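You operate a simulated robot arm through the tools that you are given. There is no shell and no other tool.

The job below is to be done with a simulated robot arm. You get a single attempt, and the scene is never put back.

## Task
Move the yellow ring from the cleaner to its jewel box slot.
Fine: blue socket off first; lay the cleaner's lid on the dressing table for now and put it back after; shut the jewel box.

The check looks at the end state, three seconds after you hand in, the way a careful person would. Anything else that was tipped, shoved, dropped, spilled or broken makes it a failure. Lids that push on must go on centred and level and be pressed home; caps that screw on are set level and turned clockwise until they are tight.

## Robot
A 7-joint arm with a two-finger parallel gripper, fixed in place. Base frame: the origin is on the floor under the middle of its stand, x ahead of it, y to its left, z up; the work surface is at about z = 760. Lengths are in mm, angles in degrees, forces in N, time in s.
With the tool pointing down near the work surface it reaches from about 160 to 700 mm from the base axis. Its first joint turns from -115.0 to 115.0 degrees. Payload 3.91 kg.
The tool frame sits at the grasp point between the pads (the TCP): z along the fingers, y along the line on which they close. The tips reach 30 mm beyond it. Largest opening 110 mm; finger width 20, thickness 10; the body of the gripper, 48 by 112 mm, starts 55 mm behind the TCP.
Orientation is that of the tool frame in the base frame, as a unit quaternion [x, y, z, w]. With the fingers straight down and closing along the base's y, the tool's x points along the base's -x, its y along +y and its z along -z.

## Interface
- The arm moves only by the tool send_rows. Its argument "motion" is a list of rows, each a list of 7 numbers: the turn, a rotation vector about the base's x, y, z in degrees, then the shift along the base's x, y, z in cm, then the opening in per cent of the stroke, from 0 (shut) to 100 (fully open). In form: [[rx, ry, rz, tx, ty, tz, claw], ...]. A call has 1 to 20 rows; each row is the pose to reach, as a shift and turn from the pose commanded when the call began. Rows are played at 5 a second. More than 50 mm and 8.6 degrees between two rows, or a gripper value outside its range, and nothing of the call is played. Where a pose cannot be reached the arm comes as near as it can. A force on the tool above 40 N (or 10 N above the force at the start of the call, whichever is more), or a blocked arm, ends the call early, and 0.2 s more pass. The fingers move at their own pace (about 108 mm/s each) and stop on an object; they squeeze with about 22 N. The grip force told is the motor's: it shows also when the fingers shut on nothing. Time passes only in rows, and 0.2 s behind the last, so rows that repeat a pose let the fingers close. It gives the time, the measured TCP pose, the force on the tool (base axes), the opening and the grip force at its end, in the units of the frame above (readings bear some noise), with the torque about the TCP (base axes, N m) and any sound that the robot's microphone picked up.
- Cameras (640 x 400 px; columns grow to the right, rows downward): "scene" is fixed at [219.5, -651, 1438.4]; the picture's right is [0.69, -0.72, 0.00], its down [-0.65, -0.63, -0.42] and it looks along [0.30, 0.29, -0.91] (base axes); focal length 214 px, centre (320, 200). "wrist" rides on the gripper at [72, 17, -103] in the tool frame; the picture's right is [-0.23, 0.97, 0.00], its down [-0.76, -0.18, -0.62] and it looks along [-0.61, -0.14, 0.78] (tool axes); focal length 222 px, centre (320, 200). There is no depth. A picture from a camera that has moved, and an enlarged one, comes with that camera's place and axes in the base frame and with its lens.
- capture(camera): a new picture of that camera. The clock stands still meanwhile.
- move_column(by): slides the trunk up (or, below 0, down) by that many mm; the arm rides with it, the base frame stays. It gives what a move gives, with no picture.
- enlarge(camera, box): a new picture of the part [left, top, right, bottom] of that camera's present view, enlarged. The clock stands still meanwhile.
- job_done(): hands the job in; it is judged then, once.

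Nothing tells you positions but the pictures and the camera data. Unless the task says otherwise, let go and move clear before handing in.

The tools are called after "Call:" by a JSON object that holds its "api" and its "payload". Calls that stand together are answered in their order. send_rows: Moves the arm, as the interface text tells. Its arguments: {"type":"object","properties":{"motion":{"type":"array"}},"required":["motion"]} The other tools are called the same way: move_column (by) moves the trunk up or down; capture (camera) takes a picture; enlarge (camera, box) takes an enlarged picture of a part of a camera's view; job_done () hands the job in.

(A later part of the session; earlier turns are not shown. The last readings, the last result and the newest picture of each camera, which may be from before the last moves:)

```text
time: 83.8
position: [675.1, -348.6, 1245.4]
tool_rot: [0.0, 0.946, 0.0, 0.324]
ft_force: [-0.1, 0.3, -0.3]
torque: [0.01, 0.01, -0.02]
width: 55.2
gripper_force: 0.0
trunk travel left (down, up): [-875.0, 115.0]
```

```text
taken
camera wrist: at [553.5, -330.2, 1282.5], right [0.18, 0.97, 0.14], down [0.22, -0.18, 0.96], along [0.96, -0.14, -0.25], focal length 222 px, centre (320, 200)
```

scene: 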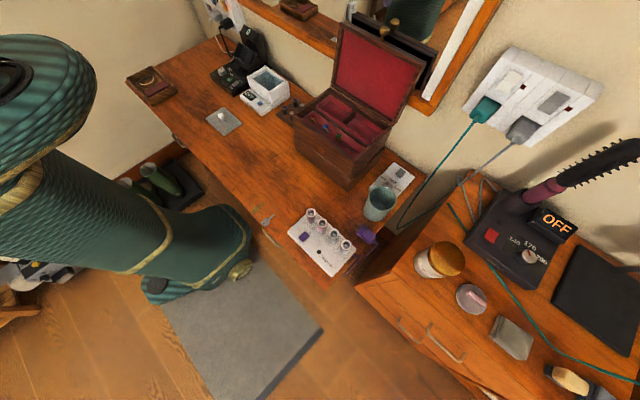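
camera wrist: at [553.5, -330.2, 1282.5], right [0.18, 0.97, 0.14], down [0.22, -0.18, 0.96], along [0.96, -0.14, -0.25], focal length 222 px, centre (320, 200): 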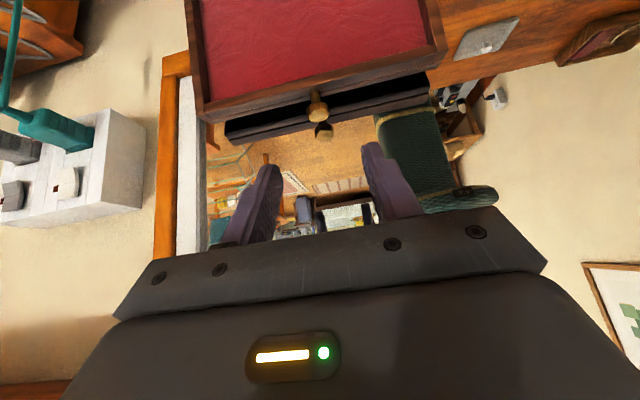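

Call:
{"api": "send_rows", "payload": {"motion": [[0, 0, 0, 3.0, 0, -3.5, 50], [0, 0, 0, 5.5, 0, -6.5, 50], [0, 0, 0, 6.9, 0, -8.5, 50], [0, 0, 0, 7.6, 0, -9.6, 50], [0, 0, 0, 7.6, 0, -9.6, 50]]}}

Call:
{"api": "enlarge", "payload": {"camera": "wrist", "box": [230, 100, 430, 240]}}

```text
time: 85.0
position: [751.7, -348.3, 1148.9]
tool_rot: [-0.001, 0.946, 0.0, 0.323]
ft_force: [-2.2, -0.7, 0.6]
torque: [0.03, 0.04, -0.05]
width: 55.0
gripper_force: 0.0
trunk travel left (down, up): [-875.0, 115.0]
```

```text
2.86 times, centred on (330, 170) of wrist
camera zoom: at [630.2, -330.0, 1186.1], right [0.18, 0.97, 0.14], down [0.22, -0.18, 0.96], along [0.96, -0.14, -0.25], focal length 635 px, centre (291, 286)
```

zoom: 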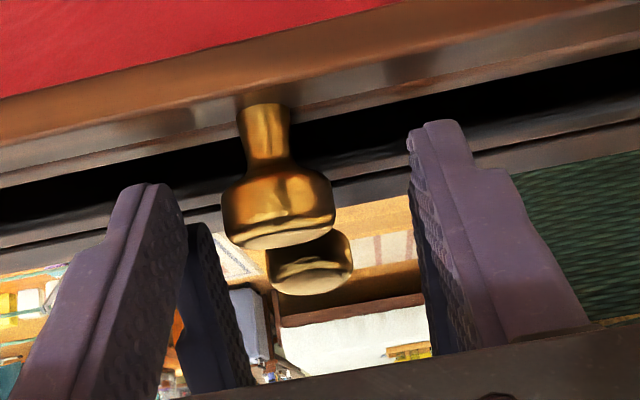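

The knob is between the fingers, about 2–3 mm to one side. I'll centre, close on it, and check the grip.

Call:
{"api": "send_rows", "payload": {"motion": [[0, 0, 0, 0, -0.2, 0, 50], [0, 0, 0, 0, -0.25, 0, 50], [0, 0, 0, 0, -0.25, 0, 20], [0, 0, 0, 0, -0.25, 0, 0], [0, 0, 0, 0, -0.25, 0, 0], [0, 0, 0, 0, -0.25, 0, 0]]}}

```text
time: 86.4
position: [751.6, -350.1, 1148.0]
tool_rot: [0.0, 0.946, -0.001, 0.323]
ft_force: [0.8, -0.5, 1.5]
torque: [0.0, -0.19, -0.02]
width: 23.4
gripper_force: 45.7
trunk travel left (down, up): [-875.0, 115.0]
```

Knob gripped (23.4 mm). Now I'll swing the lid forward along the same arc, keeping the hand's tilt fixed.

Call:
{"api": "send_rows", "payload": {"motion": [[0, 0, 0, -0.84, 0, 0.2, 0], [0, 0, 0, -1.68, 0, 0.36, 0], [0, 0, 0, -2.54, 0, 0.48, 0], [0, 0, 0, -3.39, 0, 0.58, 0], [0, 0, 0, -4.25, 0, 0.62, 0], [0, 0, 0, -5.1, 0, 0.64, 0], [0, 0, 0, -5.96, 0, 0.6, 0], [0, 0, 0, -6.82, 0, 0.55, 0], [0, 0, 0, -6.82, 0, 0.55, 0]]}}

```text
time: 88.4
position: [684.5, -350.3, 1152.4]
tool_rot: [0.001, 0.947, 0.001, 0.323]
ft_force: [6.2, -1.5, -12.1]
torque: [0.02, -0.92, -0.07]
width: 23.5
gripper_force: 45.1
trunk travel left (down, up): [-875.0, 115.0]
```

Call:
{"api": "send_rows", "payload": {"motion": [[0, 0, 0, -0.85, 0, -0.2, 0], [0, 0, 0, -1.7, 0, -0.38, 0], [0, 0, 0, -2.54, 0, -0.57, 0], [0, 0, 0, -3.38, 0, -0.8, 0], [0, 0, 0, -5.01, 0, -1.29, 0], [0, 0, 0, -6.59, 0, -1.96, 0], [0, 0, 0, -8.11, 0, -2.76, 0], [0, 0, 0, -9.55, 0, -3.69, 0], [0, 0, 0, -9.55, 0, -3.69, 0]]}}

Call:
{"api": "enlarge", "payload": {"camera": "scene", "box": [260, 20, 440, 190]}}

```text
time: 90.4
position: [586.7, -349.8, 1116.7]
tool_rot: [0.0, 0.947, 0.0, 0.322]
ft_force: [7.5, -1.2, 0.0]
torque: [0.04, -1.25, -0.02]
width: 23.4
gripper_force: 45.6
trunk travel left (down, up): [-875.0, 115.0]
```

```text
2.35 times, centred on (350, 105) of scene
camera zoom: at [219.5, -651.0, 1438.4], right [0.69, -0.72, 0.0], down [-0.65, -0.63, -0.42], along [0.3, 0.29, -0.91], focal length 505 px, centre (249, 424)
```

zoom: 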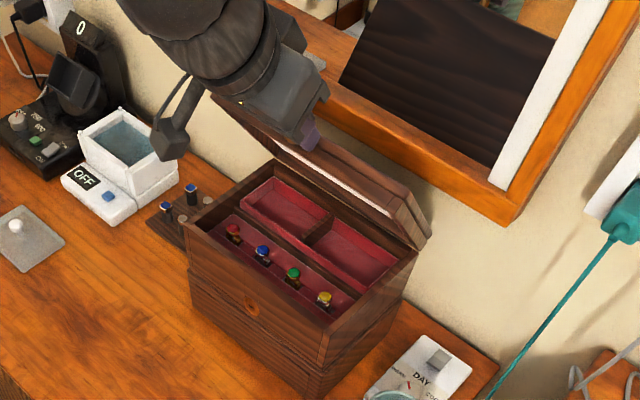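

The lid is halfway down with everything in place. Continuing, now turning the hand with the lid toward level.

Call:
{"api": "send_rows", "payload": {"motion": [[0, 0, 0, -1.36, 0, -1.06, 0], [0, 0, 0, -2.62, 0, -2.22, 0], [0, -1.3, 0, -3.8, 0, -3.53, 0], [0, -6.3, 0, -4.98, 0, -5.02, 0], [0, -11.3, 0, -6.01, 0, -6.6, 0], [0, -16.3, 0, -6.91, 0, -8.27, 0], [0, -21.3, 0, -7.65, 0, -10.0, 0], [0, -21.3, 0, -7.65, 0, -10.0, 0]]}}

```text
time: 92.2
position: [509.1, -349.4, 1016.8]
tool_rot: [0.0, 0.871, 0.001, 0.491]
ft_force: [-0.7, -1.7, -5.4]
torque: [0.0, 0.84, -0.1]
width: 23.6
gripper_force: 44.7
trunk travel left (down, up): [-875.0, 115.0]
```

Call:
{"api": "send_rows", "payload": {"motion": [[0, -2.5, 0, -0.3, 0, -0.9, 0], [0, -5, 0, -0.59, 0, -1.8, 0], [0, -7.5, 0, -0.81, 0, -2.72, 0], [0, -10, 0, -1.03, 0, -3.64, 0], [0, -11.5, 0, -1.12, 0, -4.2, 0], [0, -13, 0, -1.21, 0, -4.76, 0], [0, -14.5, 0, -1.27, 0, -5.32, 0], [0, -14.5, 0, -1.27, 0, -5.32, 0]]}}

Call:
{"api": "enlarge", "payload": {"camera": "wrist", "box": [110, 40, 540, 220]}}

```text
time: 94.0
position: [496.7, -351.6, 962.8]
tool_rot: [0.0, 0.801, 0.001, 0.599]
ft_force: [-5.9, 1.9, -5.9]
torque: [-0.01, 1.21, 0.04]
width: 23.6
gripper_force: 45.4
trunk travel left (down, up): [-875.0, 115.0]
```

```text
1.49 times, centred on (325, 130) of wrist
camera zoom: at [376.6, -332.1, 923.1], right [0.06, 0.97, 0.22], down [-0.38, -0.18, 0.91], along [0.92, -0.14, 0.36], focal length 331 px, centre (313, 304)
```

zoom: 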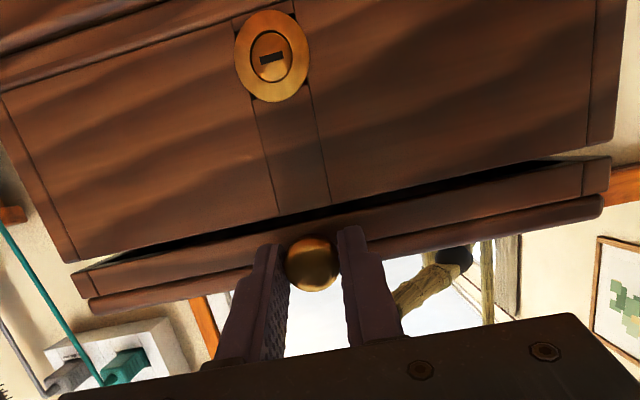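

Nearly shut; a thin gap remains. I'll lower the last few millimetres until it rests closed.

Call:
{"api": "send_rows", "payload": {"motion": [[0, -0.5, 0, 0, 0, -0.2, 0], [0, -1.0, 0, -0.02, 0, -0.4, 0], [0, -1.5, 0, -0.03, 0, -0.6, 0], [0, -1.8, 0, -0.03, 0, -0.8, 0], [0, -1.8, 0, -0.03, 0, -0.8, 0]]}}

Call:
{"api": "enlarge", "payload": {"camera": "wrist", "box": [110, 40, 540, 220]}}

```text
time: 95.2
position: [496.7, -350.1, 957.8]
tool_rot: [0.0, 0.79, -0.001, 0.613]
ft_force: [-11.8, -0.3, 7.0]
torque: [0.0, 0.63, 0.03]
width: 23.5
gripper_force: 44.7
trunk travel left (down, up): [-875.0, 115.0]
```

```text
1.49 times, centred on (325, 130) of wrist
camera zoom: at [377.7, -332.1, 913.4], right [0.06, 0.97, 0.22], down [-0.41, -0.18, 0.89], along [0.91, -0.14, 0.39], focal length 331 px, centre (313, 304)
```

zoom: 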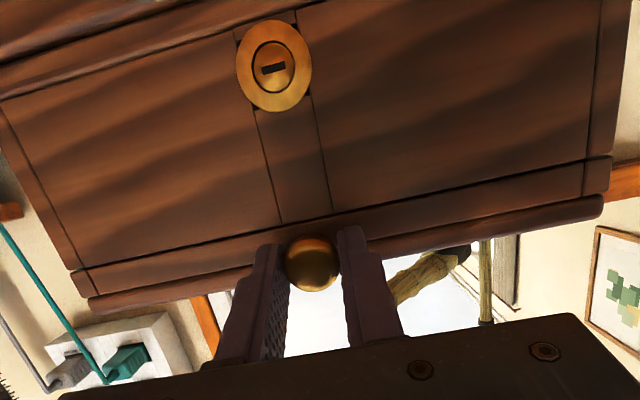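

The seam looks tight. I'll press a touch more to be sure, then release and back away.

Call:
{"api": "send_rows", "payload": {"motion": [[0, 0, 0, 0.1, 0, -0.2, 0], [0, 0, 0, 0.2, 0, -0.35, 0], [0, 0, 0, 0.2, 0, -0.35, 0]]}}

```text
time: 96.0
position: [496.3, -350.6, 957.0]
tool_rot: [-0.002, 0.788, -0.001, 0.615]
ft_force: [-24.0, 1.0, 30.0]
torque: [0.02, -0.18, 0.07]
width: 23.5
gripper_force: 45.2
trunk travel left (down, up): [-875.0, 115.0]
```

Call:
{"api": "send_rows", "payload": {"motion": [[0, 0, 0, -0.2, 0, 0.25, 0], [0, 0, 0, -0.5, 0, 0.5, 0], [0, 0, 0, -0.5, 0, 0.5, 0]]}}

```text
time: 96.8
position: [496.3, -349.6, 958.0]
tool_rot: [0.0, 0.791, 0.0, 0.612]
ft_force: [13.6, -8.1, 6.6]
torque: [-0.12, -1.38, -0.14]
width: 23.4
gripper_force: 45.1
trunk travel left (down, up): [-875.0, 115.0]
```

Call:
{"api": "send_rows", "payload": {"motion": [[0, 0, 0, 0.15, 0.1, 0, 0], [0, 0, 0, 0.18, 0.15, 0, 0], [0, 0, 0, 0.18, 0.15, 0, 25], [0, 0, 0, 0.18, 0.15, 0, 45], [0, 0, 0, 0.18, 0.15, 0, 45], [0, 0, 0, -1.5, 0.15, 0.3, 45], [0, 0, 0, -4.0, 0.15, 1.0, 45], [0, 0, 0, -8.0, 0.15, 2.5, 45], [0, 0, 0, -11.0, 0.15, 5.0, 45]]}}

Call:
{"api": "enlarge", "payload": {"camera": "wrist", "box": [110, 40, 540, 220]}}

Call:
{"api": "capture", "payload": {"camera": "scene"}}

```text
time: 98.8
position: [384.2, -347.1, 1008.8]
tool_rot: [0.0, 0.791, 0.0, 0.611]
ft_force: [0.3, 1.1, 0.0]
torque: [-0.02, 0.05, -0.02]
width: 49.5
gripper_force: 0.1
trunk travel left (down, up): [-875.0, 115.0]
```

```text
1.49 times, centred on (325, 130) of wrist
camera zoom: at [264.6, -329.8, 964.9], right [0.06, 0.97, 0.22], down [-0.41, -0.18, 0.89], along [0.91, -0.14, 0.39], focal length 331 px, centre (313, 304)
```

zoom: 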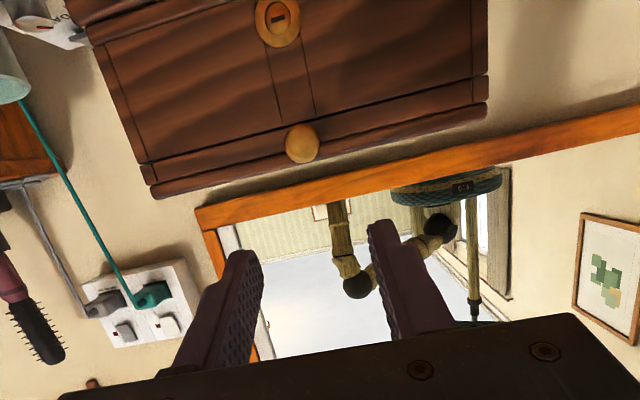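

```text
taken
```

scene: 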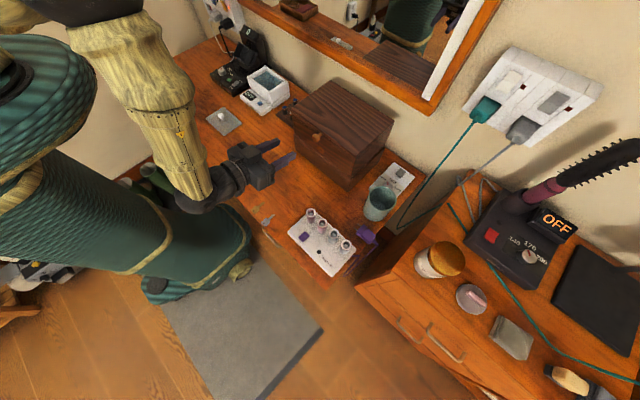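

The jewel box is shut. Now back to the cleaner's lid on the table at about (428, 99); I'll turn the tool down and move above it.

Call:
{"api": "send_rows", "payload": {"motion": [[0, 7.5, 0, 0.4, 4.3, 0, 45], [0, 15, 0, 0.8, 8.6, 0, 45], [0, 22.5, 0, 1.2, 12.9, 0, 45], [0, 30, 0, 1.6, 17.2, 0, 45], [0, 37.5, 0, 2.0, 21.5, 0, 45], [0, 45, 0, 2.4, 25.8, -0.5, 45], [0, 52.5, 0, 2.8, 30.1, -1.5, 45], [0, 60, 0, 3.2, 34.4, -3.0, 45], [0, 68, 0, 3.8, 38.7, -4.5, 45], [0, 75.4, 0, 4.4, 43.0, -5.9, 45], [0, 75.4, 0, 4.4, 44.6, -5.9, 45], [0, 75.4, 0, 4.4, 44.6, -5.9, 45]]}}

Call:
{"api": "capture", "payload": {"camera": "wrist"}}

Call:
{"api": "enlarge", "payload": {"camera": "scene", "box": [270, 60, 410, 200]}}

```text
time: 101.4
position: [429.4, 97.2, 949.0]
tool_rot: [0.0, 1.0, 0.0, -0.001]
ft_force: [0.5, -0.2, 0.3]
torque: [0.0, 0.04, 0.01]
width: 49.5
gripper_force: 0.1
trunk travel left (down, up): [-875.0, 115.0]
```

```text
taken
camera wrist: at [356.0, 115.6, 1052.9], right [0.23, 0.97, 0.0], down [0.76, -0.18, 0.62], along [0.6, -0.14, -0.78], focal length 222 px, centre (320, 200)
```

wrist: 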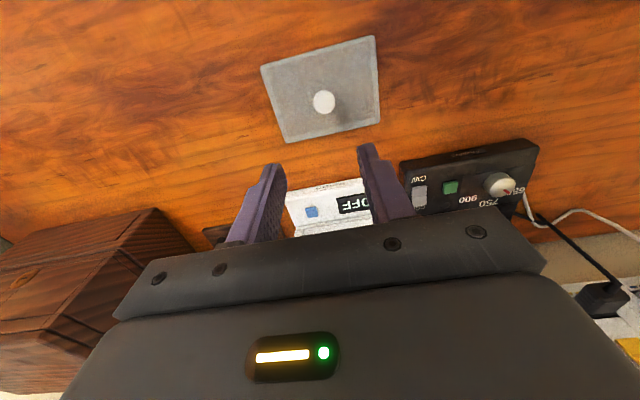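

```text
2.86 times, centred on (340, 130) of scene
camera zoom: at [219.5, -651.0, 1438.4], right [0.69, -0.72, 0.0], down [-0.65, -0.63, -0.42], along [0.3, 0.29, -0.91], focal length 613 px, centre (263, 400)
```

zoom: 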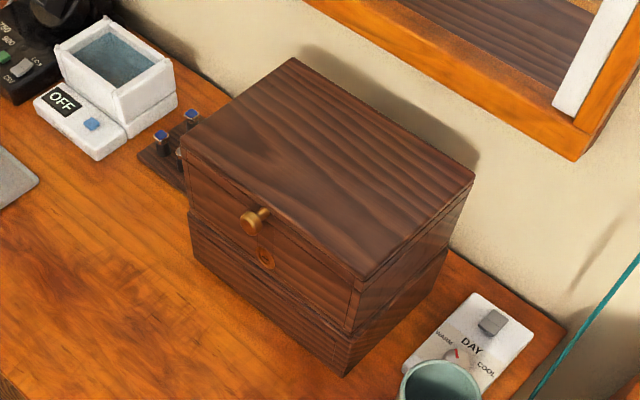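

The box is exactly where it was and closed. I'll zoom on the lid to locate its knob precisely.

Call:
{"api": "enlarge", "payload": {"camera": "wrist", "box": [250, 30, 390, 150]}}

```text
3.33 times, centred on (320, 90) of wrist
camera zoom: at [356.0, 115.6, 1052.9], right [0.23, 0.97, 0.0], down [0.76, -0.18, 0.62], along [0.6, -0.14, -0.78], focal length 740 px, centre (320, 567)
```

zoom: 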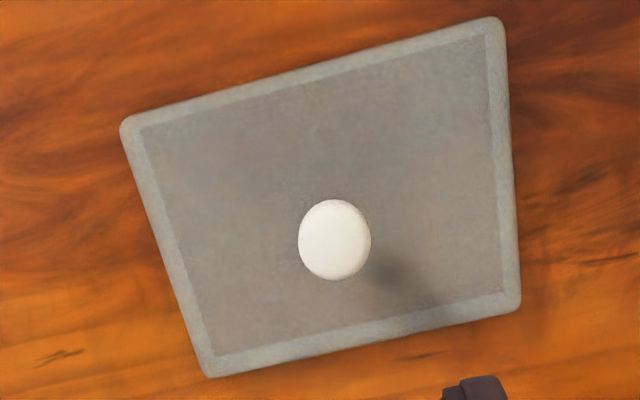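

The knob is about 5 mm to the +y side of my current line, near (427, 104). I'll shift and descend partway to check.

Call:
{"api": "send_rows", "payload": {"motion": [[0, 0, 0, -0.1, 0.5, -3.0, 45], [0, 0, 0, -0.1, 0.5, -6.5, 45], [0, 0, 0, -0.1, 0.5, -9.5, 45], [0, 0, 0, -0.1, 0.5, -11.0, 45], [0, 0, 0, -0.1, 0.5, -11.0, 45]]}}

Call:
{"api": "enlarge", "payload": {"camera": "wrist", "box": [200, 40, 440, 220]}}

```text
time: 102.6
position: [425.6, 104.2, 836.8]
tool_rot: [0.0, 1.0, 0.001, 0.0]
ft_force: [0.6, 0.0, -0.4]
torque: [0.0, -0.01, -0.02]
width: 49.6
gripper_force: 0.1
trunk travel left (down, up): [-875.0, 115.0]
```

```text
2.22 times, centred on (320, 130) of wrist
camera zoom: at [353.4, 121.0, 942.0], right [0.23, 0.97, 0.0], down [0.76, -0.18, 0.62], along [0.61, -0.14, -0.78], focal length 494 px, centre (320, 356)
```

zoom: 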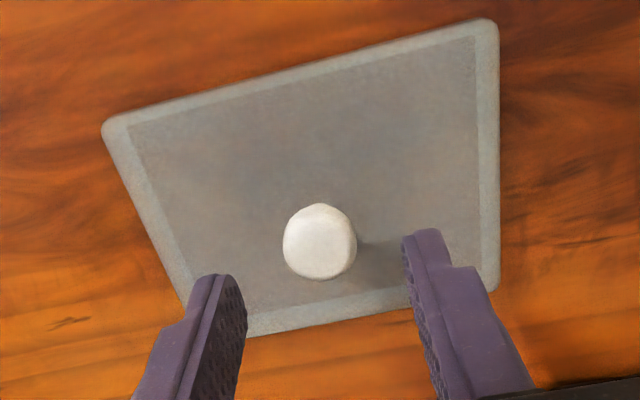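

Aligned now. I'll lower 34 mm and close on the knob.

Call:
{"api": "send_rows", "payload": {"motion": [[0, 0, 0, 0.05, 0, -1.5, 45], [0, 0, 0, 0.05, 0, -2.6, 45], [0, 0, 0, 0.05, 0, -3.2, 45], [0, 0, 0, 0.05, 0, -3.2, 45], [0, 0, 0, 0.05, 0, -3.2, 20], [0, 0, 0, 0.05, 0, -3.2, 0], [0, 0, 0, 0.05, 0, -3.2, 0], [0, 0, 0, 0.05, 0, -3.2, 0]]}}

Call:
{"api": "enlarge", "payload": {"camera": "wrist", "box": [200, 40, 440, 220]}}

```text
time: 104.4
position: [428.5, 104.0, 806.5]
tool_rot: [0.0, 1.0, 0.001, -0.001]
ft_force: [0.6, 0.4, 0.3]
torque: [0.0, -0.01, 0.04]
width: 22.8
gripper_force: 22.1
trunk travel left (down, up): [-875.0, 115.0]
```

```text
2.22 times, centred on (320, 130) of wrist
camera zoom: at [354.7, 121.6, 909.7], right [0.23, 0.97, 0.0], down [0.76, -0.18, 0.62], along [0.61, -0.14, -0.78], focal length 494 px, centre (320, 356)
```

zoom: 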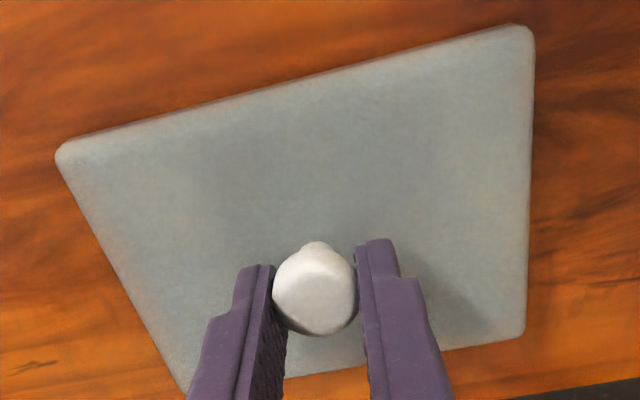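

The knob is gripped the same way as before. I'll lift the lid and carry it back over the tank, hovering above it.

Call:
{"api": "send_rows", "payload": {"motion": [[0, 0, 0, 0, 0, 1.0, 0], [0, 0, 0, 0, 0, 3.5, 0], [0, 0, 0, 0, 0, 7.5, 0], [0, 0, 0, 0, 0, 11.5, 0], [0, 0, 0, 2.5, -0.3, 13.9, 0], [0, 0, 0, 6.5, -0.7, 13.9, 0], [0, 0, 0, 10.5, -1.0, 13.9, 0], [0, 0, 0, 14.5, -1.3, 13.9, 0], [0, 0, 0, 18.5, -1.6, 13.9, 0], [0, 0, 0, 22.0, -1.8, 13.9, 0], [0, 0, 0, 24.2, -1.9, 13.9, 0], [0, 0, 0, 24.2, -1.9, 13.9, 0]]}}

Call:
{"api": "capture", "payload": {"camera": "wrist"}}

Call:
{"api": "enlarge", "payload": {"camera": "scene", "box": [220, 40, 320, 110]}}

```text
time: 107.0
position: [669.9, 84.9, 946.5]
tool_rot: [0.0, 1.0, 0.0, -0.001]
ft_force: [0.5, -0.6, -1.1]
torque: [-0.03, -0.02, -0.01]
width: 23.0
gripper_force: 22.2
trunk travel left (down, up): [-875.0, 115.0]
```

```text
taken
camera wrist: at [597.3, 103.1, 1050.0], right [0.23, 0.97, 0.0], down [0.76, -0.18, 0.62], along [0.61, -0.14, -0.78], focal length 222 px, centre (320, 200)
```

wrist: 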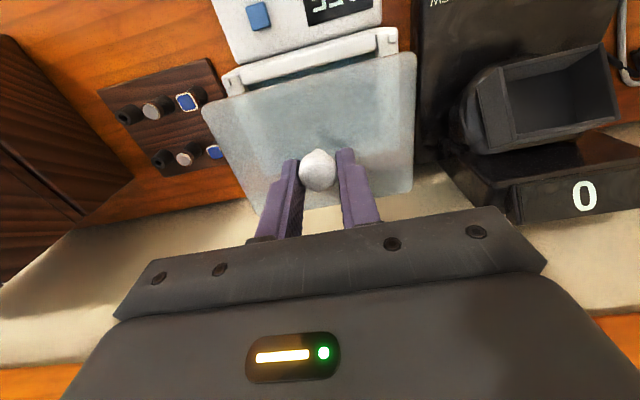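

```text
5.71 times, centred on (270, 75) of scene
camera zoom: at [219.5, -651.0, 1438.4], right [0.69, -0.72, 0.0], down [-0.65, -0.63, -0.42], along [0.3, 0.29, -0.91], focal length 1226 px, centre (606, 914)
```

zoom: 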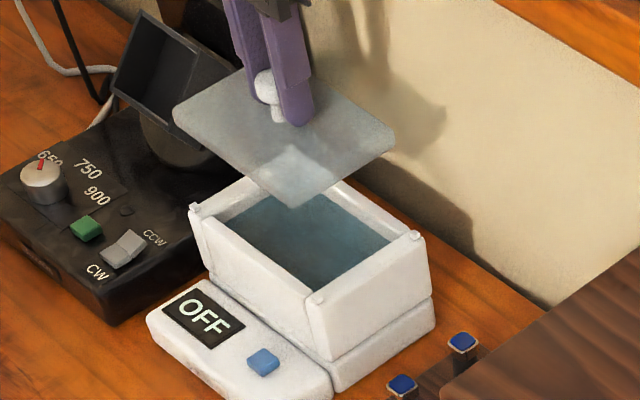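

The lid hangs in the grip just as it did when lifted, so the original seat pose applies. I'll lower to just above the tank and check the alignment.

Call:
{"api": "send_rows", "payload": {"motion": [[0, 0, 0, 0, -0.03, -1.5, 0], [0, 0, 0, 0, -0.03, -3.0, 0], [0, 0, 0, 0, -0.03, -4.2, 0], [0, 0, 0, 0, -0.03, -4.9, 0], [0, 0, 0, 0, -0.03, -4.9, 0]]}}

Call:
{"api": "enlarge", "payload": {"camera": "wrist", "box": [190, 20, 430, 220]}}

Call:
{"api": "enlarge", "payload": {"camera": "scene", "box": [230, 50, 300, 110]}}

```text
time: 108.2
position: [669.9, 83.3, 896.1]
tool_rot: [0.0, 1.0, 0.001, -0.001]
ft_force: [0.1, 0.9, -1.0]
torque: [0.0, 0.01, 0.03]
width: 23.0
gripper_force: 21.8
trunk travel left (down, up): [-875.0, 115.0]
```

```text
2.00 times, centred on (310, 120) of wrist
camera zoom: at [596.8, 101.8, 1000.0], right [0.23, 0.97, 0.0], down [0.76, -0.18, 0.62], along [0.61, -0.14, -0.78], focal length 444 px, centre (340, 360)
```

zoom: 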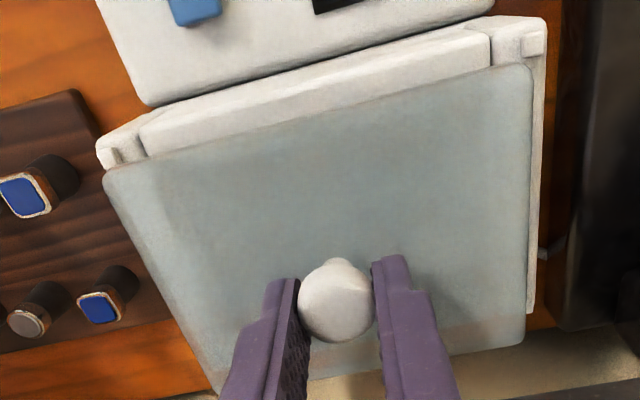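

```text
6.67 times, centred on (265, 80) of scene
camera zoom: at [219.5, -651.0, 1438.4], right [0.69, -0.72, 0.0], down [-0.65, -0.63, -0.42], along [0.3, 0.29, -0.91], focal length 1430 px, centre (687, 1000)
```

zoom: 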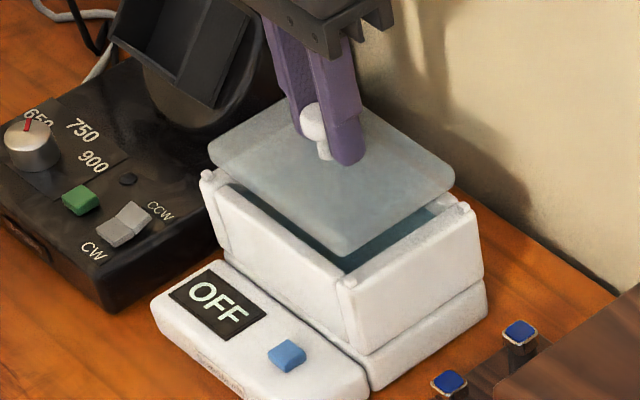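

About 11 mm to go. I'll lower 8 mm and compare with the original seated picture (same zoom box).

Call:
{"api": "send_rows", "payload": {"motion": [[0, 0, 0, 0, 0, -0.4, 0], [0, 0, 0, 0, 0, -0.7, 0], [0, 0, 0, 0, 0, -0.8, 0], [0, 0, 0, 0, 0, -0.8, 0]]}}

Call:
{"api": "enlarge", "payload": {"camera": "wrist", "box": [200, 30, 440, 220]}}

Call:
{"api": "enlarge", "payload": {"camera": "scene", "box": [220, 50, 300, 110]}}

```text
time: 109.2
position: [670.2, 83.3, 887.6]
tool_rot: [0.0, 1.0, -0.001, -0.001]
ft_force: [0.8, 0.1, -1.0]
torque: [0.03, 0.01, -0.01]
width: 22.6
gripper_force: 21.7
trunk travel left (down, up): [-875.0, 115.0]
```

```text
2.11 times, centred on (320, 125) of wrist
camera zoom: at [597.0, 101.1, 991.8], right [0.23, 0.97, 0.0], down [0.76, -0.18, 0.62], along [0.61, -0.14, -0.78], focal length 468 px, centre (320, 358)
```

zoom: 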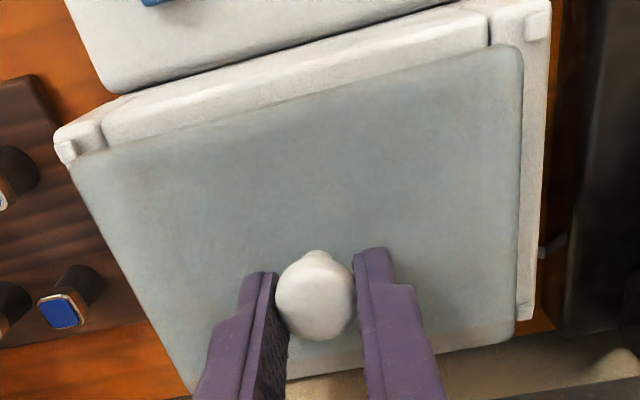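

```text
6.67 times, centred on (260, 80) of scene
camera zoom: at [219.5, -651.0, 1438.4], right [0.69, -0.72, 0.0], down [-0.65, -0.63, -0.42], along [0.3, 0.29, -0.91], focal length 1430 px, centre (720, 1000)
```

zoom: 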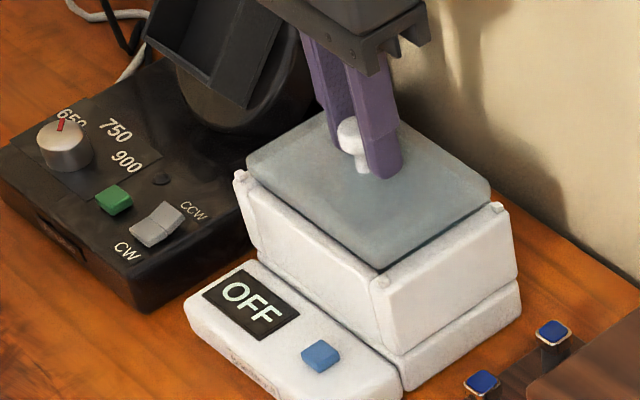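

Comparing the two pictures, the lid is about 1.4 mm too far to −y; height is about 3–5 mm above seat. I'll shift +1.5 mm and lower until it rests.

Call:
{"api": "send_rows", "payload": {"motion": [[0, 0, 0, 0, 0.08, 0, 0], [0, 0, 0, 0, 0.15, 0, 0], [0, 0, 0, 0, 0.15, 0, 0]]}}

Call:
{"api": "enlarge", "payload": {"camera": "wrist", "box": [200, 30, 440, 220]}}

```text
time: 110.0
position: [669.2, 84.8, 887.1]
tool_rot: [-0.001, 1.0, 0.0, -0.002]
ft_force: [-1.6, -0.8, -0.4]
torque: [0.06, 0.03, -0.01]
width: 22.8
gripper_force: 21.8
trunk travel left (down, up): [-875.0, 115.0]
```

```text
2.11 times, centred on (320, 125) of wrist
camera zoom: at [596.7, 103.1, 992.0], right [0.23, 0.97, 0.0], down [0.76, -0.18, 0.62], along [0.61, -0.14, -0.78], focal length 468 px, centre (320, 358)
```

zoom: 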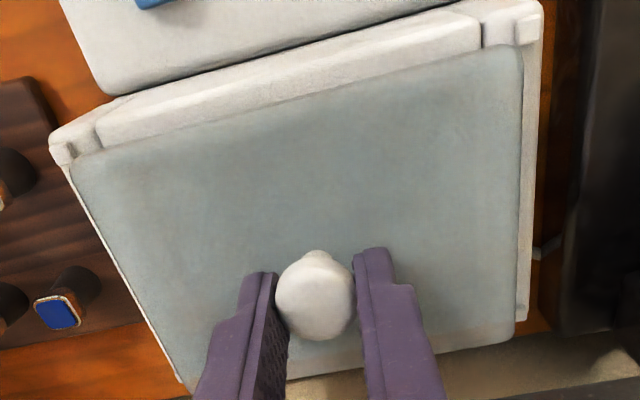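

Alignment now matches the original. Lowering onto the seat.

Call:
{"api": "send_rows", "payload": {"motion": [[0, 0, 0, 0.03, -0.03, -0.15, 0], [0, 0, 0, 0.03, -0.03, -0.3, 0], [0, 0, 0, 0.03, -0.03, -0.4, 0], [0, 0, 0, 0.03, -0.03, -0.5, 0], [0, 0, 0, 0.03, -0.03, -0.5, 0]]}}

Call:
{"api": "enlarge", "payload": {"camera": "wrist", "box": [200, 30, 440, 220]}}

Call:
{"api": "enlarge", "payload": {"camera": "scene", "box": [220, 50, 300, 110]}}

```text
time: 111.2
position: [670.5, 84.9, 884.6]
tool_rot: [0.001, 1.0, 0.0, -0.001]
ft_force: [-1.2, 0.0, 4.9]
torque: [0.02, 0.21, 0.0]
width: 22.6
gripper_force: 22.1
trunk travel left (down, up): [-875.0, 115.0]
```

```text
2.11 times, centred on (320, 125) of wrist
camera zoom: at [597.5, 102.2, 987.7], right [0.23, 0.97, 0.0], down [0.76, -0.18, 0.62], along [0.61, -0.14, -0.78], focal length 468 px, centre (320, 358)
```

zoom: 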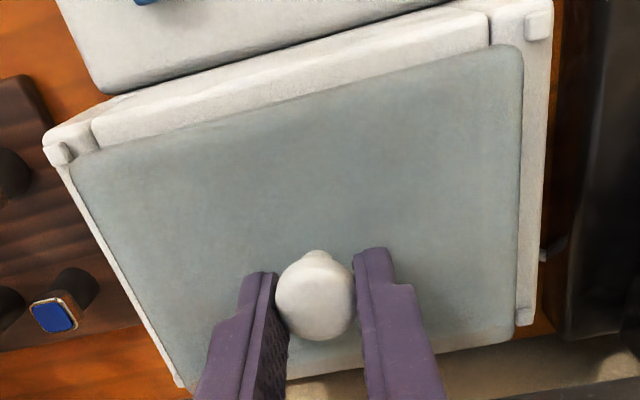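

```text
6.67 times, centred on (260, 80) of scene
camera zoom: at [219.5, -651.0, 1438.4], right [0.69, -0.72, 0.0], down [-0.65, -0.63, -0.42], along [0.3, 0.29, -0.91], focal length 1430 px, centre (720, 1000)
```

zoom: 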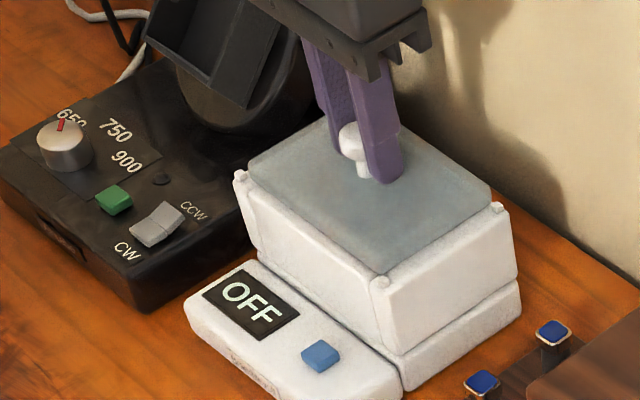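

The lid has touched its seat in the right place. I'll press it home gently through the knob.

Call:
{"api": "send_rows", "payload": {"motion": [[0, 0, 0, 0, 0, -0.15, 0], [0, 0, 0, 0, 0, -0.3, 0], [0, 0, 0, 0, 0, -0.3, 0]]}}

```text
time: 112.0
position: [670.6, 83.0, 883.1]
tool_rot: [0.0, 1.0, 0.0, 0.001]
ft_force: [1.2, 1.8, 22.7]
torque: [-0.12, 0.12, 0.02]
width: 23.0
gripper_force: 22.2
trunk travel left (down, up): [-875.0, 115.0]
```

Call:
{"api": "send_rows", "payload": {"motion": [[0, 0, 0, 0, 0, 0.15, 0], [0, 0, 0, 0, 0, 0.25, 0], [0, 0, 0, 0, 0, 0.25, 25], [0, 0, 0, 0, 0, 0.25, 45], [0, 0, 0, 0, 0, 0.25, 45], [0, 0, 0, 0, 0, 1.5, 45], [0, 0, 0, 0, 0, 4.0, 45], [0, 0, 0, -1.0, 0, 8.0, 45], [0, 0, 0, -4.0, 0, 11.0, 45], [0, 0, 0, -7.0, 0.5, 13.5, 45], [0, 0, 0, -7.0, 0.5, 13.5, 45]]}}

Call:
{"api": "capture", "payload": {"camera": "wrist"}}

Call:
{"api": "enlarge", "payload": {"camera": "wrist", "box": [240, 90, 400, 215]}}

Call:
{"api": "enlarge", "payload": {"camera": "scene", "box": [220, 50, 300, 110]}}

```text
time: 114.4
position: [599.4, 88.9, 1015.3]
tool_rot: [0.0, 1.0, 0.0, -0.002]
ft_force: [0.1, -0.2, 0.6]
torque: [-0.01, 0.02, 0.01]
width: 49.4
gripper_force: 0.1
trunk travel left (down, up): [-875.0, 115.0]
```

```text
taken
camera wrist: at [526.9, 106.9, 1120.2], right [0.23, 0.97, 0.0], down [0.76, -0.18, 0.62], along [0.6, -0.14, -0.78], focal length 222 px, centre (320, 200)
```

wrist: 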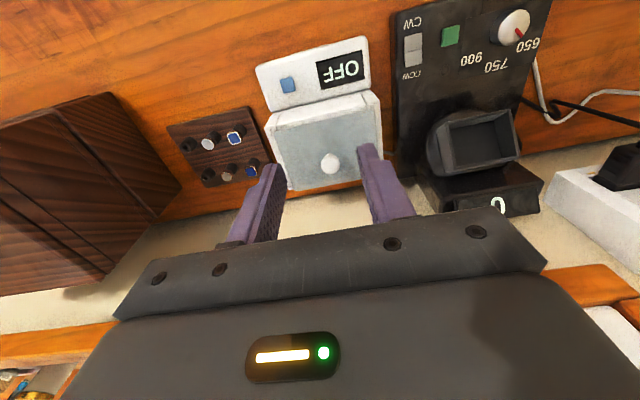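

```text
3.20 times, centred on (320, 152) of wrist
camera zoom: at [526.9, 106.9, 1120.2], right [0.23, 0.97, 0.0], down [0.76, -0.18, 0.62], along [0.6, -0.14, -0.78], focal length 711 px, centre (320, 352)
```

zoom: 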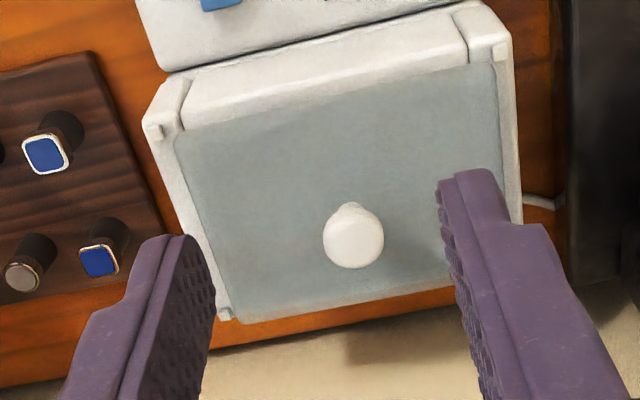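

```text
6.67 times, centred on (260, 80) of scene
camera zoom: at [219.5, -651.0, 1438.4], right [0.69, -0.72, 0.0], down [-0.65, -0.63, -0.42], along [0.3, 0.29, -0.91], focal length 1430 px, centre (720, 1000)
```

zoom: 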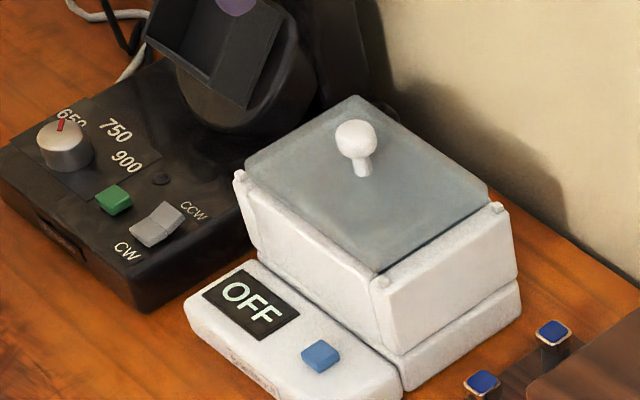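

The lid appears back in place. I'll zoom closely to check that it's level and fully down on all sides.

Call:
{"api": "enlarge", "payload": {"camera": "scene", "box": [245, 62, 290, 98]}}

Call:
{"api": "enlarge", "payload": {"camera": "wrist", "box": [262, 88, 392, 195]}}

```text
11.11 times, centred on (268, 80) of scene
camera zoom: at [219.5, -651.0, 1438.4], right [0.69, -0.72, 0.0], down [-0.65, -0.63, -0.42], along [0.3, 0.29, -0.91], focal length 2383 px, centre (903, 1533)
```

zoom: 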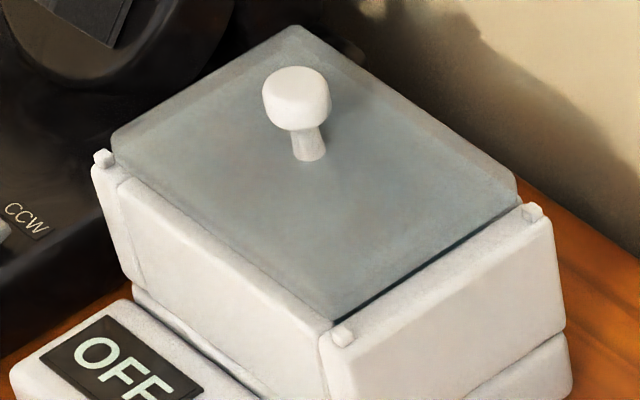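

```text
3.74 times, centred on (327, 142) of wrist
camera zoom: at [526.9, 106.9, 1120.2], right [0.23, 0.97, 0.0], down [0.76, -0.18, 0.62], along [0.6, -0.14, -0.78], focal length 830 px, centre (294, 419)
```

zoom: 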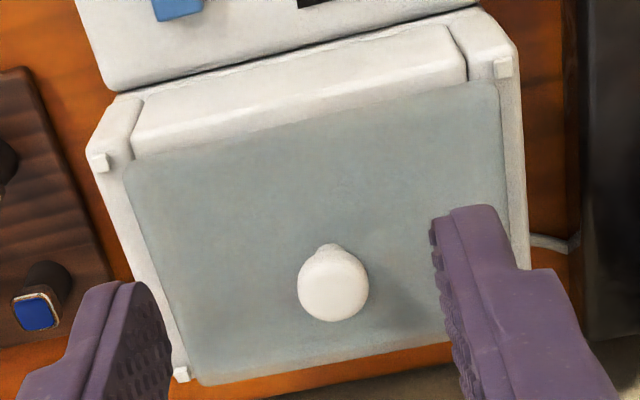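

There's a thin dark line along one lid edge that I want to compare with the starting picture, using the very same zoom box.

Call:
{"api": "enlarge", "payload": {"camera": "scene", "box": [200, 20, 320, 120]}}

Call:
{"api": "enlarge", "payload": {"camera": "scene", "box": [200, 40, 320, 120]}}

```text
4.00 times, centred on (260, 70) of scene
camera zoom: at [219.5, -651.0, 1438.4], right [0.69, -0.72, 0.0], down [-0.65, -0.63, -0.42], along [0.3, 0.29, -0.91], focal length 858 px, centre (560, 720)
```

zoom: 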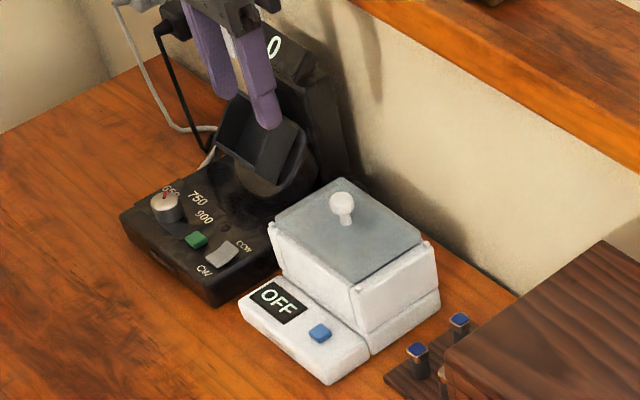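

```text
5.00 times, centred on (260, 80) of scene
camera zoom: at [219.5, -651.0, 1438.4], right [0.69, -0.72, 0.0], down [-0.65, -0.63, -0.42], along [0.3, 0.29, -0.91], focal length 1072 px, centre (620, 800)
```

zoom: 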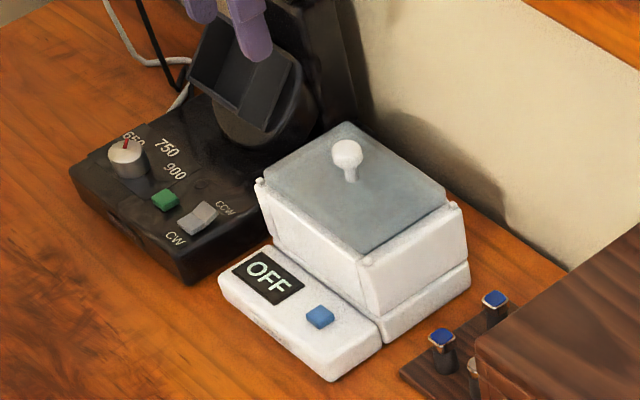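

The lid seems to sit about 1–2 mm off towards the wall/winder corner. I'll take a top-down look to measure it against the four corner pegs.

Call:
{"api": "send_rows", "payload": {"motion": [[0, 7.5, 0, 1.1, 0.4, -1.0, 80], [0, 15, 0, 2.2, 0.8, -2.0, 100], [0, 22.5, 0, 3.3, 1.2, -3.0, 100], [0, 30, 0, 4.4, 1.6, -4.1, 100], [0, 30, 0, 4.4, 1.6, -4.1, 100]]}}

Call:
{"api": "capture", "payload": {"camera": "wrist"}}

Call:
{"api": "enlarge", "payload": {"camera": "wrist", "box": [240, 130, 400, 250]}}

```text
time: 115.6
position: [636.6, 105.3, 978.6]
tool_rot: [-0.001, 0.966, 0.0, -0.259]
ft_force: [-0.3, 0.1, -0.3]
torque: [0.0, 0.01, 0.01]
width: 110.2
gripper_force: 0.0
out of reach, approached as far as the arm can: row 4, 5
trunk travel left (down, up): [-875.0, 115.0]
```

```text
taken
camera wrist: at [624.9, 122.6, 1103.6], right [0.2, 0.97, -0.11], down [0.97, -0.18, 0.16], along [0.13, -0.14, -0.98], focal length 222 px, centre (320, 200)
```

wrist: 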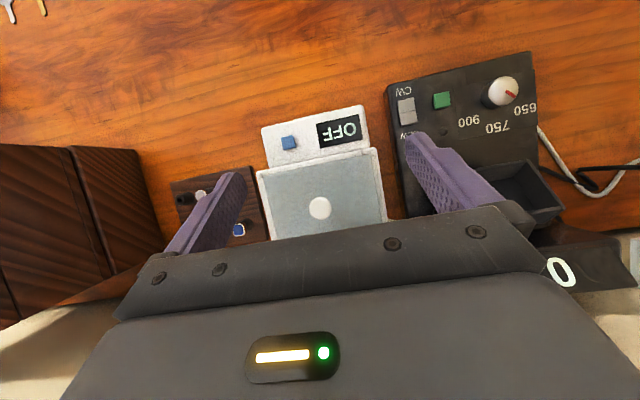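

```text
3.33 times, centred on (320, 190) of wrist
camera zoom: at [624.9, 122.6, 1103.6], right [0.2, 0.97, -0.11], down [0.97, -0.18, 0.16], along [0.13, -0.14, -0.98], focal length 740 px, centre (320, 233)
```

zoom: 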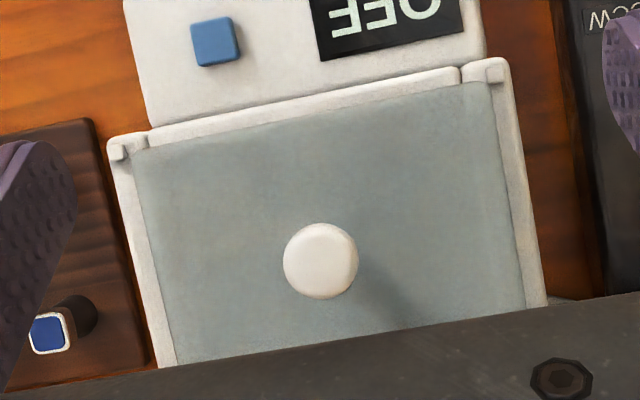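

Call:
{"api": "enlarge", "payload": {"camera": "wrist", "box": [250, 160, 300, 210]}}

Call:
{"api": "enlarge", "payload": {"camera": "wrist", "box": [350, 140, 400, 190]}}

```text
8.00 times, centred on (275, 185) of wrist
camera zoom: at [624.9, 122.6, 1103.6], right [0.2, 0.97, -0.11], down [0.97, -0.18, 0.16], along [0.13, -0.14, -0.98], focal length 1777 px, centre (680, 320)
```

zoom: 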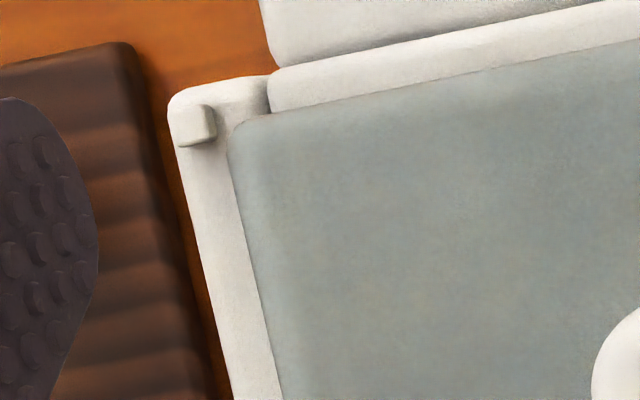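

```text
8.00 times, centred on (375, 165) of wrist
camera zoom: at [624.9, 122.6, 1103.6], right [0.2, 0.97, -0.11], down [0.97, -0.18, 0.16], along [0.13, -0.14, -0.98], focal length 1777 px, centre (-120, 480)
```

zoom: 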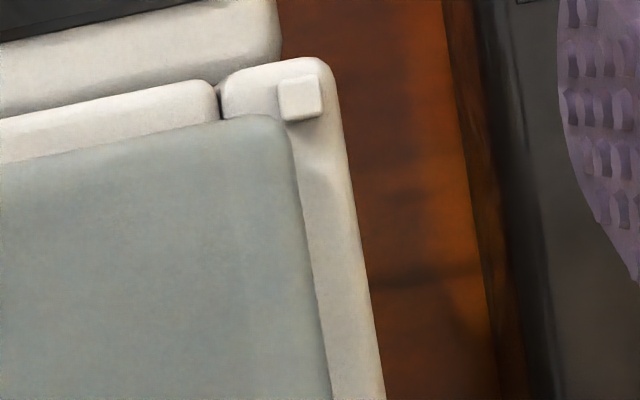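

Call:
{"api": "enlarge", "payload": {"camera": "scene", "box": [264, 74, 288, 94]}}

Call:
{"api": "enlarge", "payload": {"camera": "scene", "box": [250, 62, 274, 82]}}

```text
16.00 times, centred on (276, 84) of scene
camera zoom: at [219.5, -651.0, 1438.4], right [0.69, -0.72, 0.0], down [-0.65, -0.63, -0.42], along [0.3, 0.29, -0.91], focal length 3432 px, centre (1024, 2056)
```

zoom: 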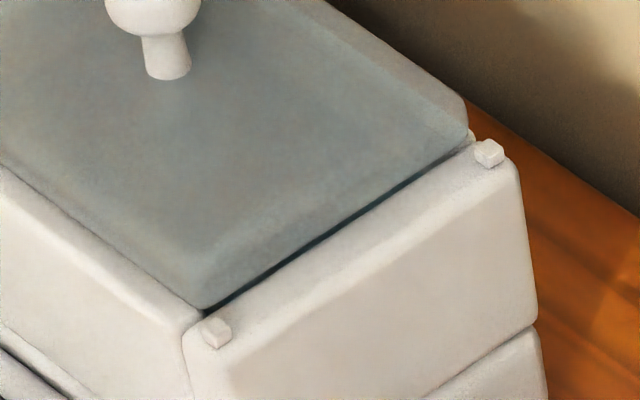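

```text
16.00 times, centred on (262, 72) of scene
camera zoom: at [219.5, -651.0, 1438.4], right [0.69, -0.72, 0.0], down [-0.65, -0.63, -0.42], along [0.3, 0.29, -0.91], focal length 3432 px, centre (1248, 2248)
```

zoom: 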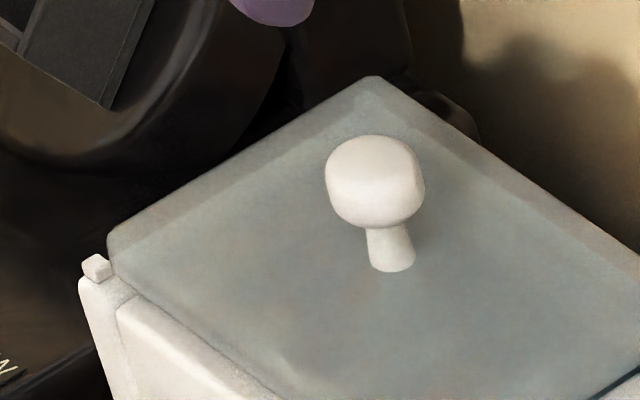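

A close-up shows a thin dark gap under one lid edge. I'll take a low, level look from the front to see if the lid is really level and down.

Call:
{"api": "send_rows", "payload": {"motion": [[0, -8, 0, -3, -0.8, 0, 60], [0, -16, 0, -6, -1.6, 0, 60], [0, -24, 0, -9, -2.4, 0, 60], [0, -32, 0, -11.4, -3.3, 0, 60], [0, -40, 0, -11.4, -3.3, -2, 60], [0, -48, 0, -11.4, -3.3, -4.5, 60], [0, -56, 0, -11.4, -3.3, -7, 60], [0, -64, 0, -11.4, -3.3, -9.5, 60], [0, -70, 0, -11.4, -3.3, -11.1, 60], [0, -70, 0, -11.4, -3.3, -11.1, 60]]}}

Call:
{"api": "capture", "payload": {"camera": "wrist"}}

Call:
{"api": "enlarge", "payload": {"camera": "wrist", "box": [240, 110, 400, 220]}}

```text
time: 117.8
position: [525.2, 72.3, 865.7]
tool_rot: [0.0, 0.94, 0.0, 0.342]
ft_force: [-0.2, -0.1, -0.7]
torque: [-0.02, 0.0, -0.03]
width: 66.0
gripper_force: 0.1
trunk travel left (down, up): [-875.0, 115.0]
```

```text
taken
camera wrist: at [402.7, 90.4, 898.1], right [0.17, 0.97, 0.15], down [0.18, -0.18, 0.97], along [0.97, -0.14, -0.21], focal length 222 px, centre (320, 200)
```

wrist: 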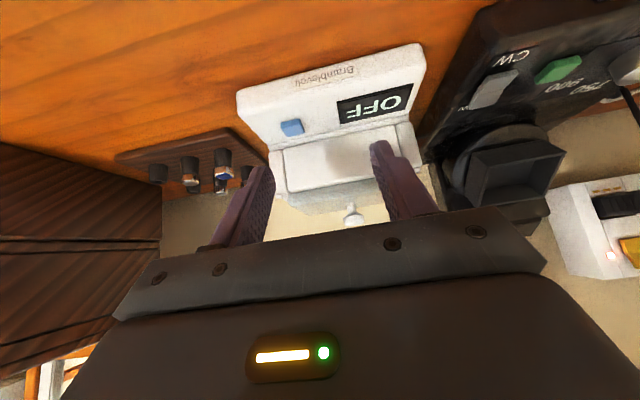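

```text
3.64 times, centred on (320, 165) of wrist
camera zoom: at [402.7, 90.4, 898.1], right [0.17, 0.97, 0.15], down [0.18, -0.18, 0.97], along [0.97, -0.14, -0.21], focal length 808 px, centre (320, 327)
```

zoom: 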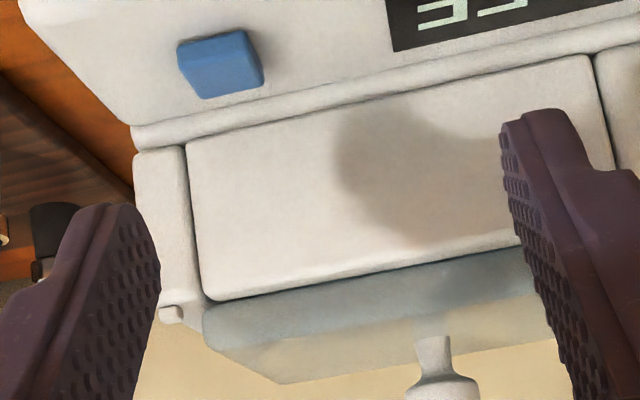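

Call:
{"api": "enlarge", "payload": {"camera": "wrist", "box": [270, 180, 320, 215]}}

Call:
{"api": "enlarge", "payload": {"camera": "wrist", "box": [310, 160, 430, 215]}}

```text
11.43 times, centred on (295, 198) of wrist
camera zoom: at [402.7, 90.4, 898.1], right [0.17, 0.97, 0.15], down [0.18, -0.18, 0.97], along [0.97, -0.14, -0.21], focal length 2538 px, centre (606, 229)
```

zoom: 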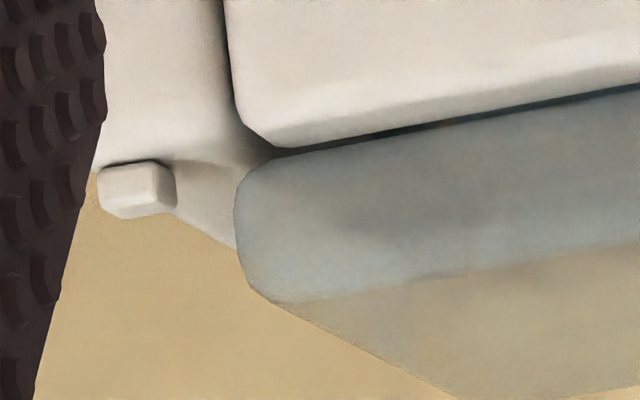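

```text
5.33 times, centred on (370, 188) of wrist
camera zoom: at [402.7, 90.4, 898.1], right [0.17, 0.97, 0.15], down [0.18, -0.18, 0.97], along [0.97, -0.14, -0.21], focal length 1185 px, centre (53, 267)
```

zoom: 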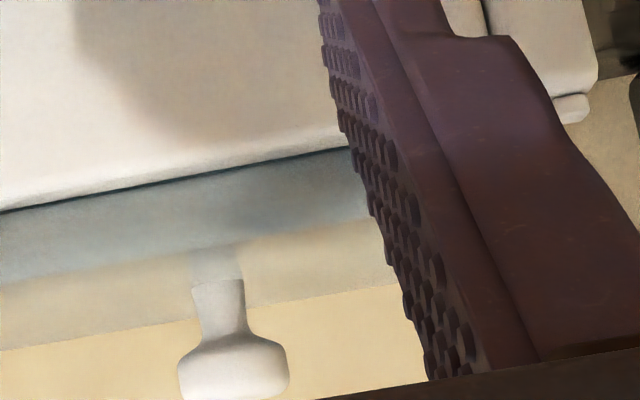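

The lid looks level along the front with just a hairline shadow. To verify it is fully home I'll repeat the original touch: fingertips on the lid surface either side of the knob, which contacted at TCP z≈881 originally — this also presses it evenly.

Call:
{"api": "send_rows", "payload": {"motion": [[0, 8, 0, 0, 0.3, 2.5, 50], [0, 16, 0, 1, 0.6, 5, 45], [0, 24, 0, 3, 0.9, 7, 45], [0, 32, 0, 6, 1.1, 8, 45], [0, 40, 0, 10, 1.2, 8, 45], [0, 40, 0, 14.2, 1.2, 6, 45], [0, 40, 0, 14.3, 1.2, 5, 45], [0, 40, 0, 14.3, 1.2, 5, 45]]}}

Call:
{"api": "enlarge", "payload": {"camera": "wrist", "box": [200, 30, 440, 220]}}

```text
time: 119.6
position: [668.9, 83.4, 914.4]
tool_rot: [0.0, 1.0, 0.001, -0.001]
ft_force: [-0.3, 0.0, 0.3]
torque: [0.03, 0.01, 0.0]
width: 49.4
gripper_force: 0.0
trunk travel left (down, up): [-875.0, 115.0]
```

```text
2.11 times, centred on (320, 125) of wrist
camera zoom: at [595.8, 101.0, 1017.8], right [0.23, 0.97, 0.0], down [0.76, -0.18, 0.62], along [0.6, -0.14, -0.78], focal length 468 px, centre (320, 358)
```

zoom: 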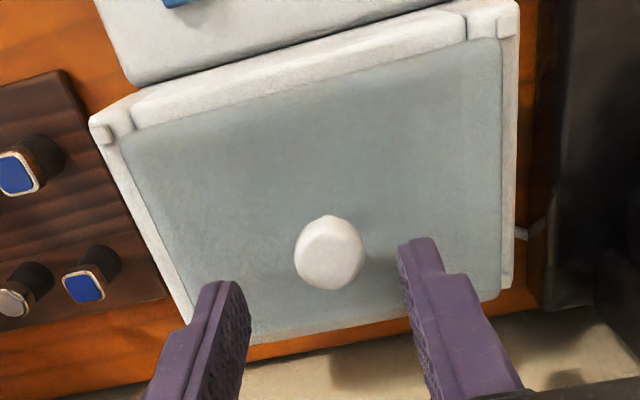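

The lid is at the right height but has shifted about (+2, +1.2) mm when the fingers sprang open. I'll regrip the knob gently, lift slightly, recentre, press home, and this time open the fingers gradually.

Call:
{"api": "send_rows", "payload": {"motion": [[0, 0, 0, 0.33, 0.29, -1.0, 45], [0, 0, 0, 0.33, 0.29, -2.0, 45], [0, 0, 0, 0.33, 0.29, -2.7, 45], [0, 0, 0, 0.33, 0.29, -2.8, 45]]}}

Call:
{"api": "enlarge", "payload": {"camera": "wrist", "box": [200, 30, 440, 220]}}

```text
time: 120.6
position: [671.1, 88.2, 885.7]
tool_rot: [-0.001, 1.0, 0.0, -0.001]
ft_force: [-0.3, -0.3, 0.2]
torque: [0.02, -0.01, 0.02]
width: 49.9
gripper_force: 0.0
trunk travel left (down, up): [-875.0, 115.0]
```

```text
2.11 times, centred on (320, 125) of wrist
camera zoom: at [598.1, 104.8, 989.8], right [0.23, 0.97, 0.0], down [0.76, -0.18, 0.62], along [0.61, -0.14, -0.78], focal length 468 px, centre (320, 358)
```

zoom: 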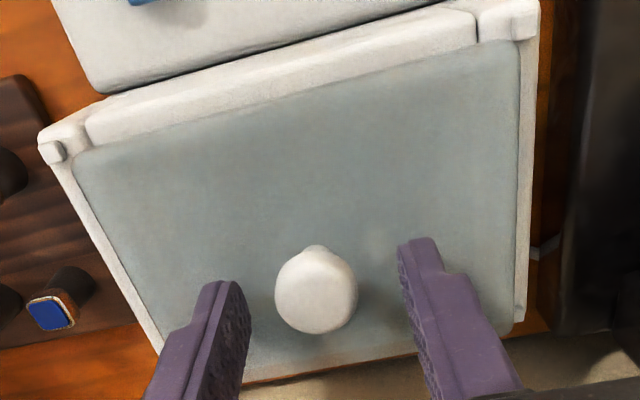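

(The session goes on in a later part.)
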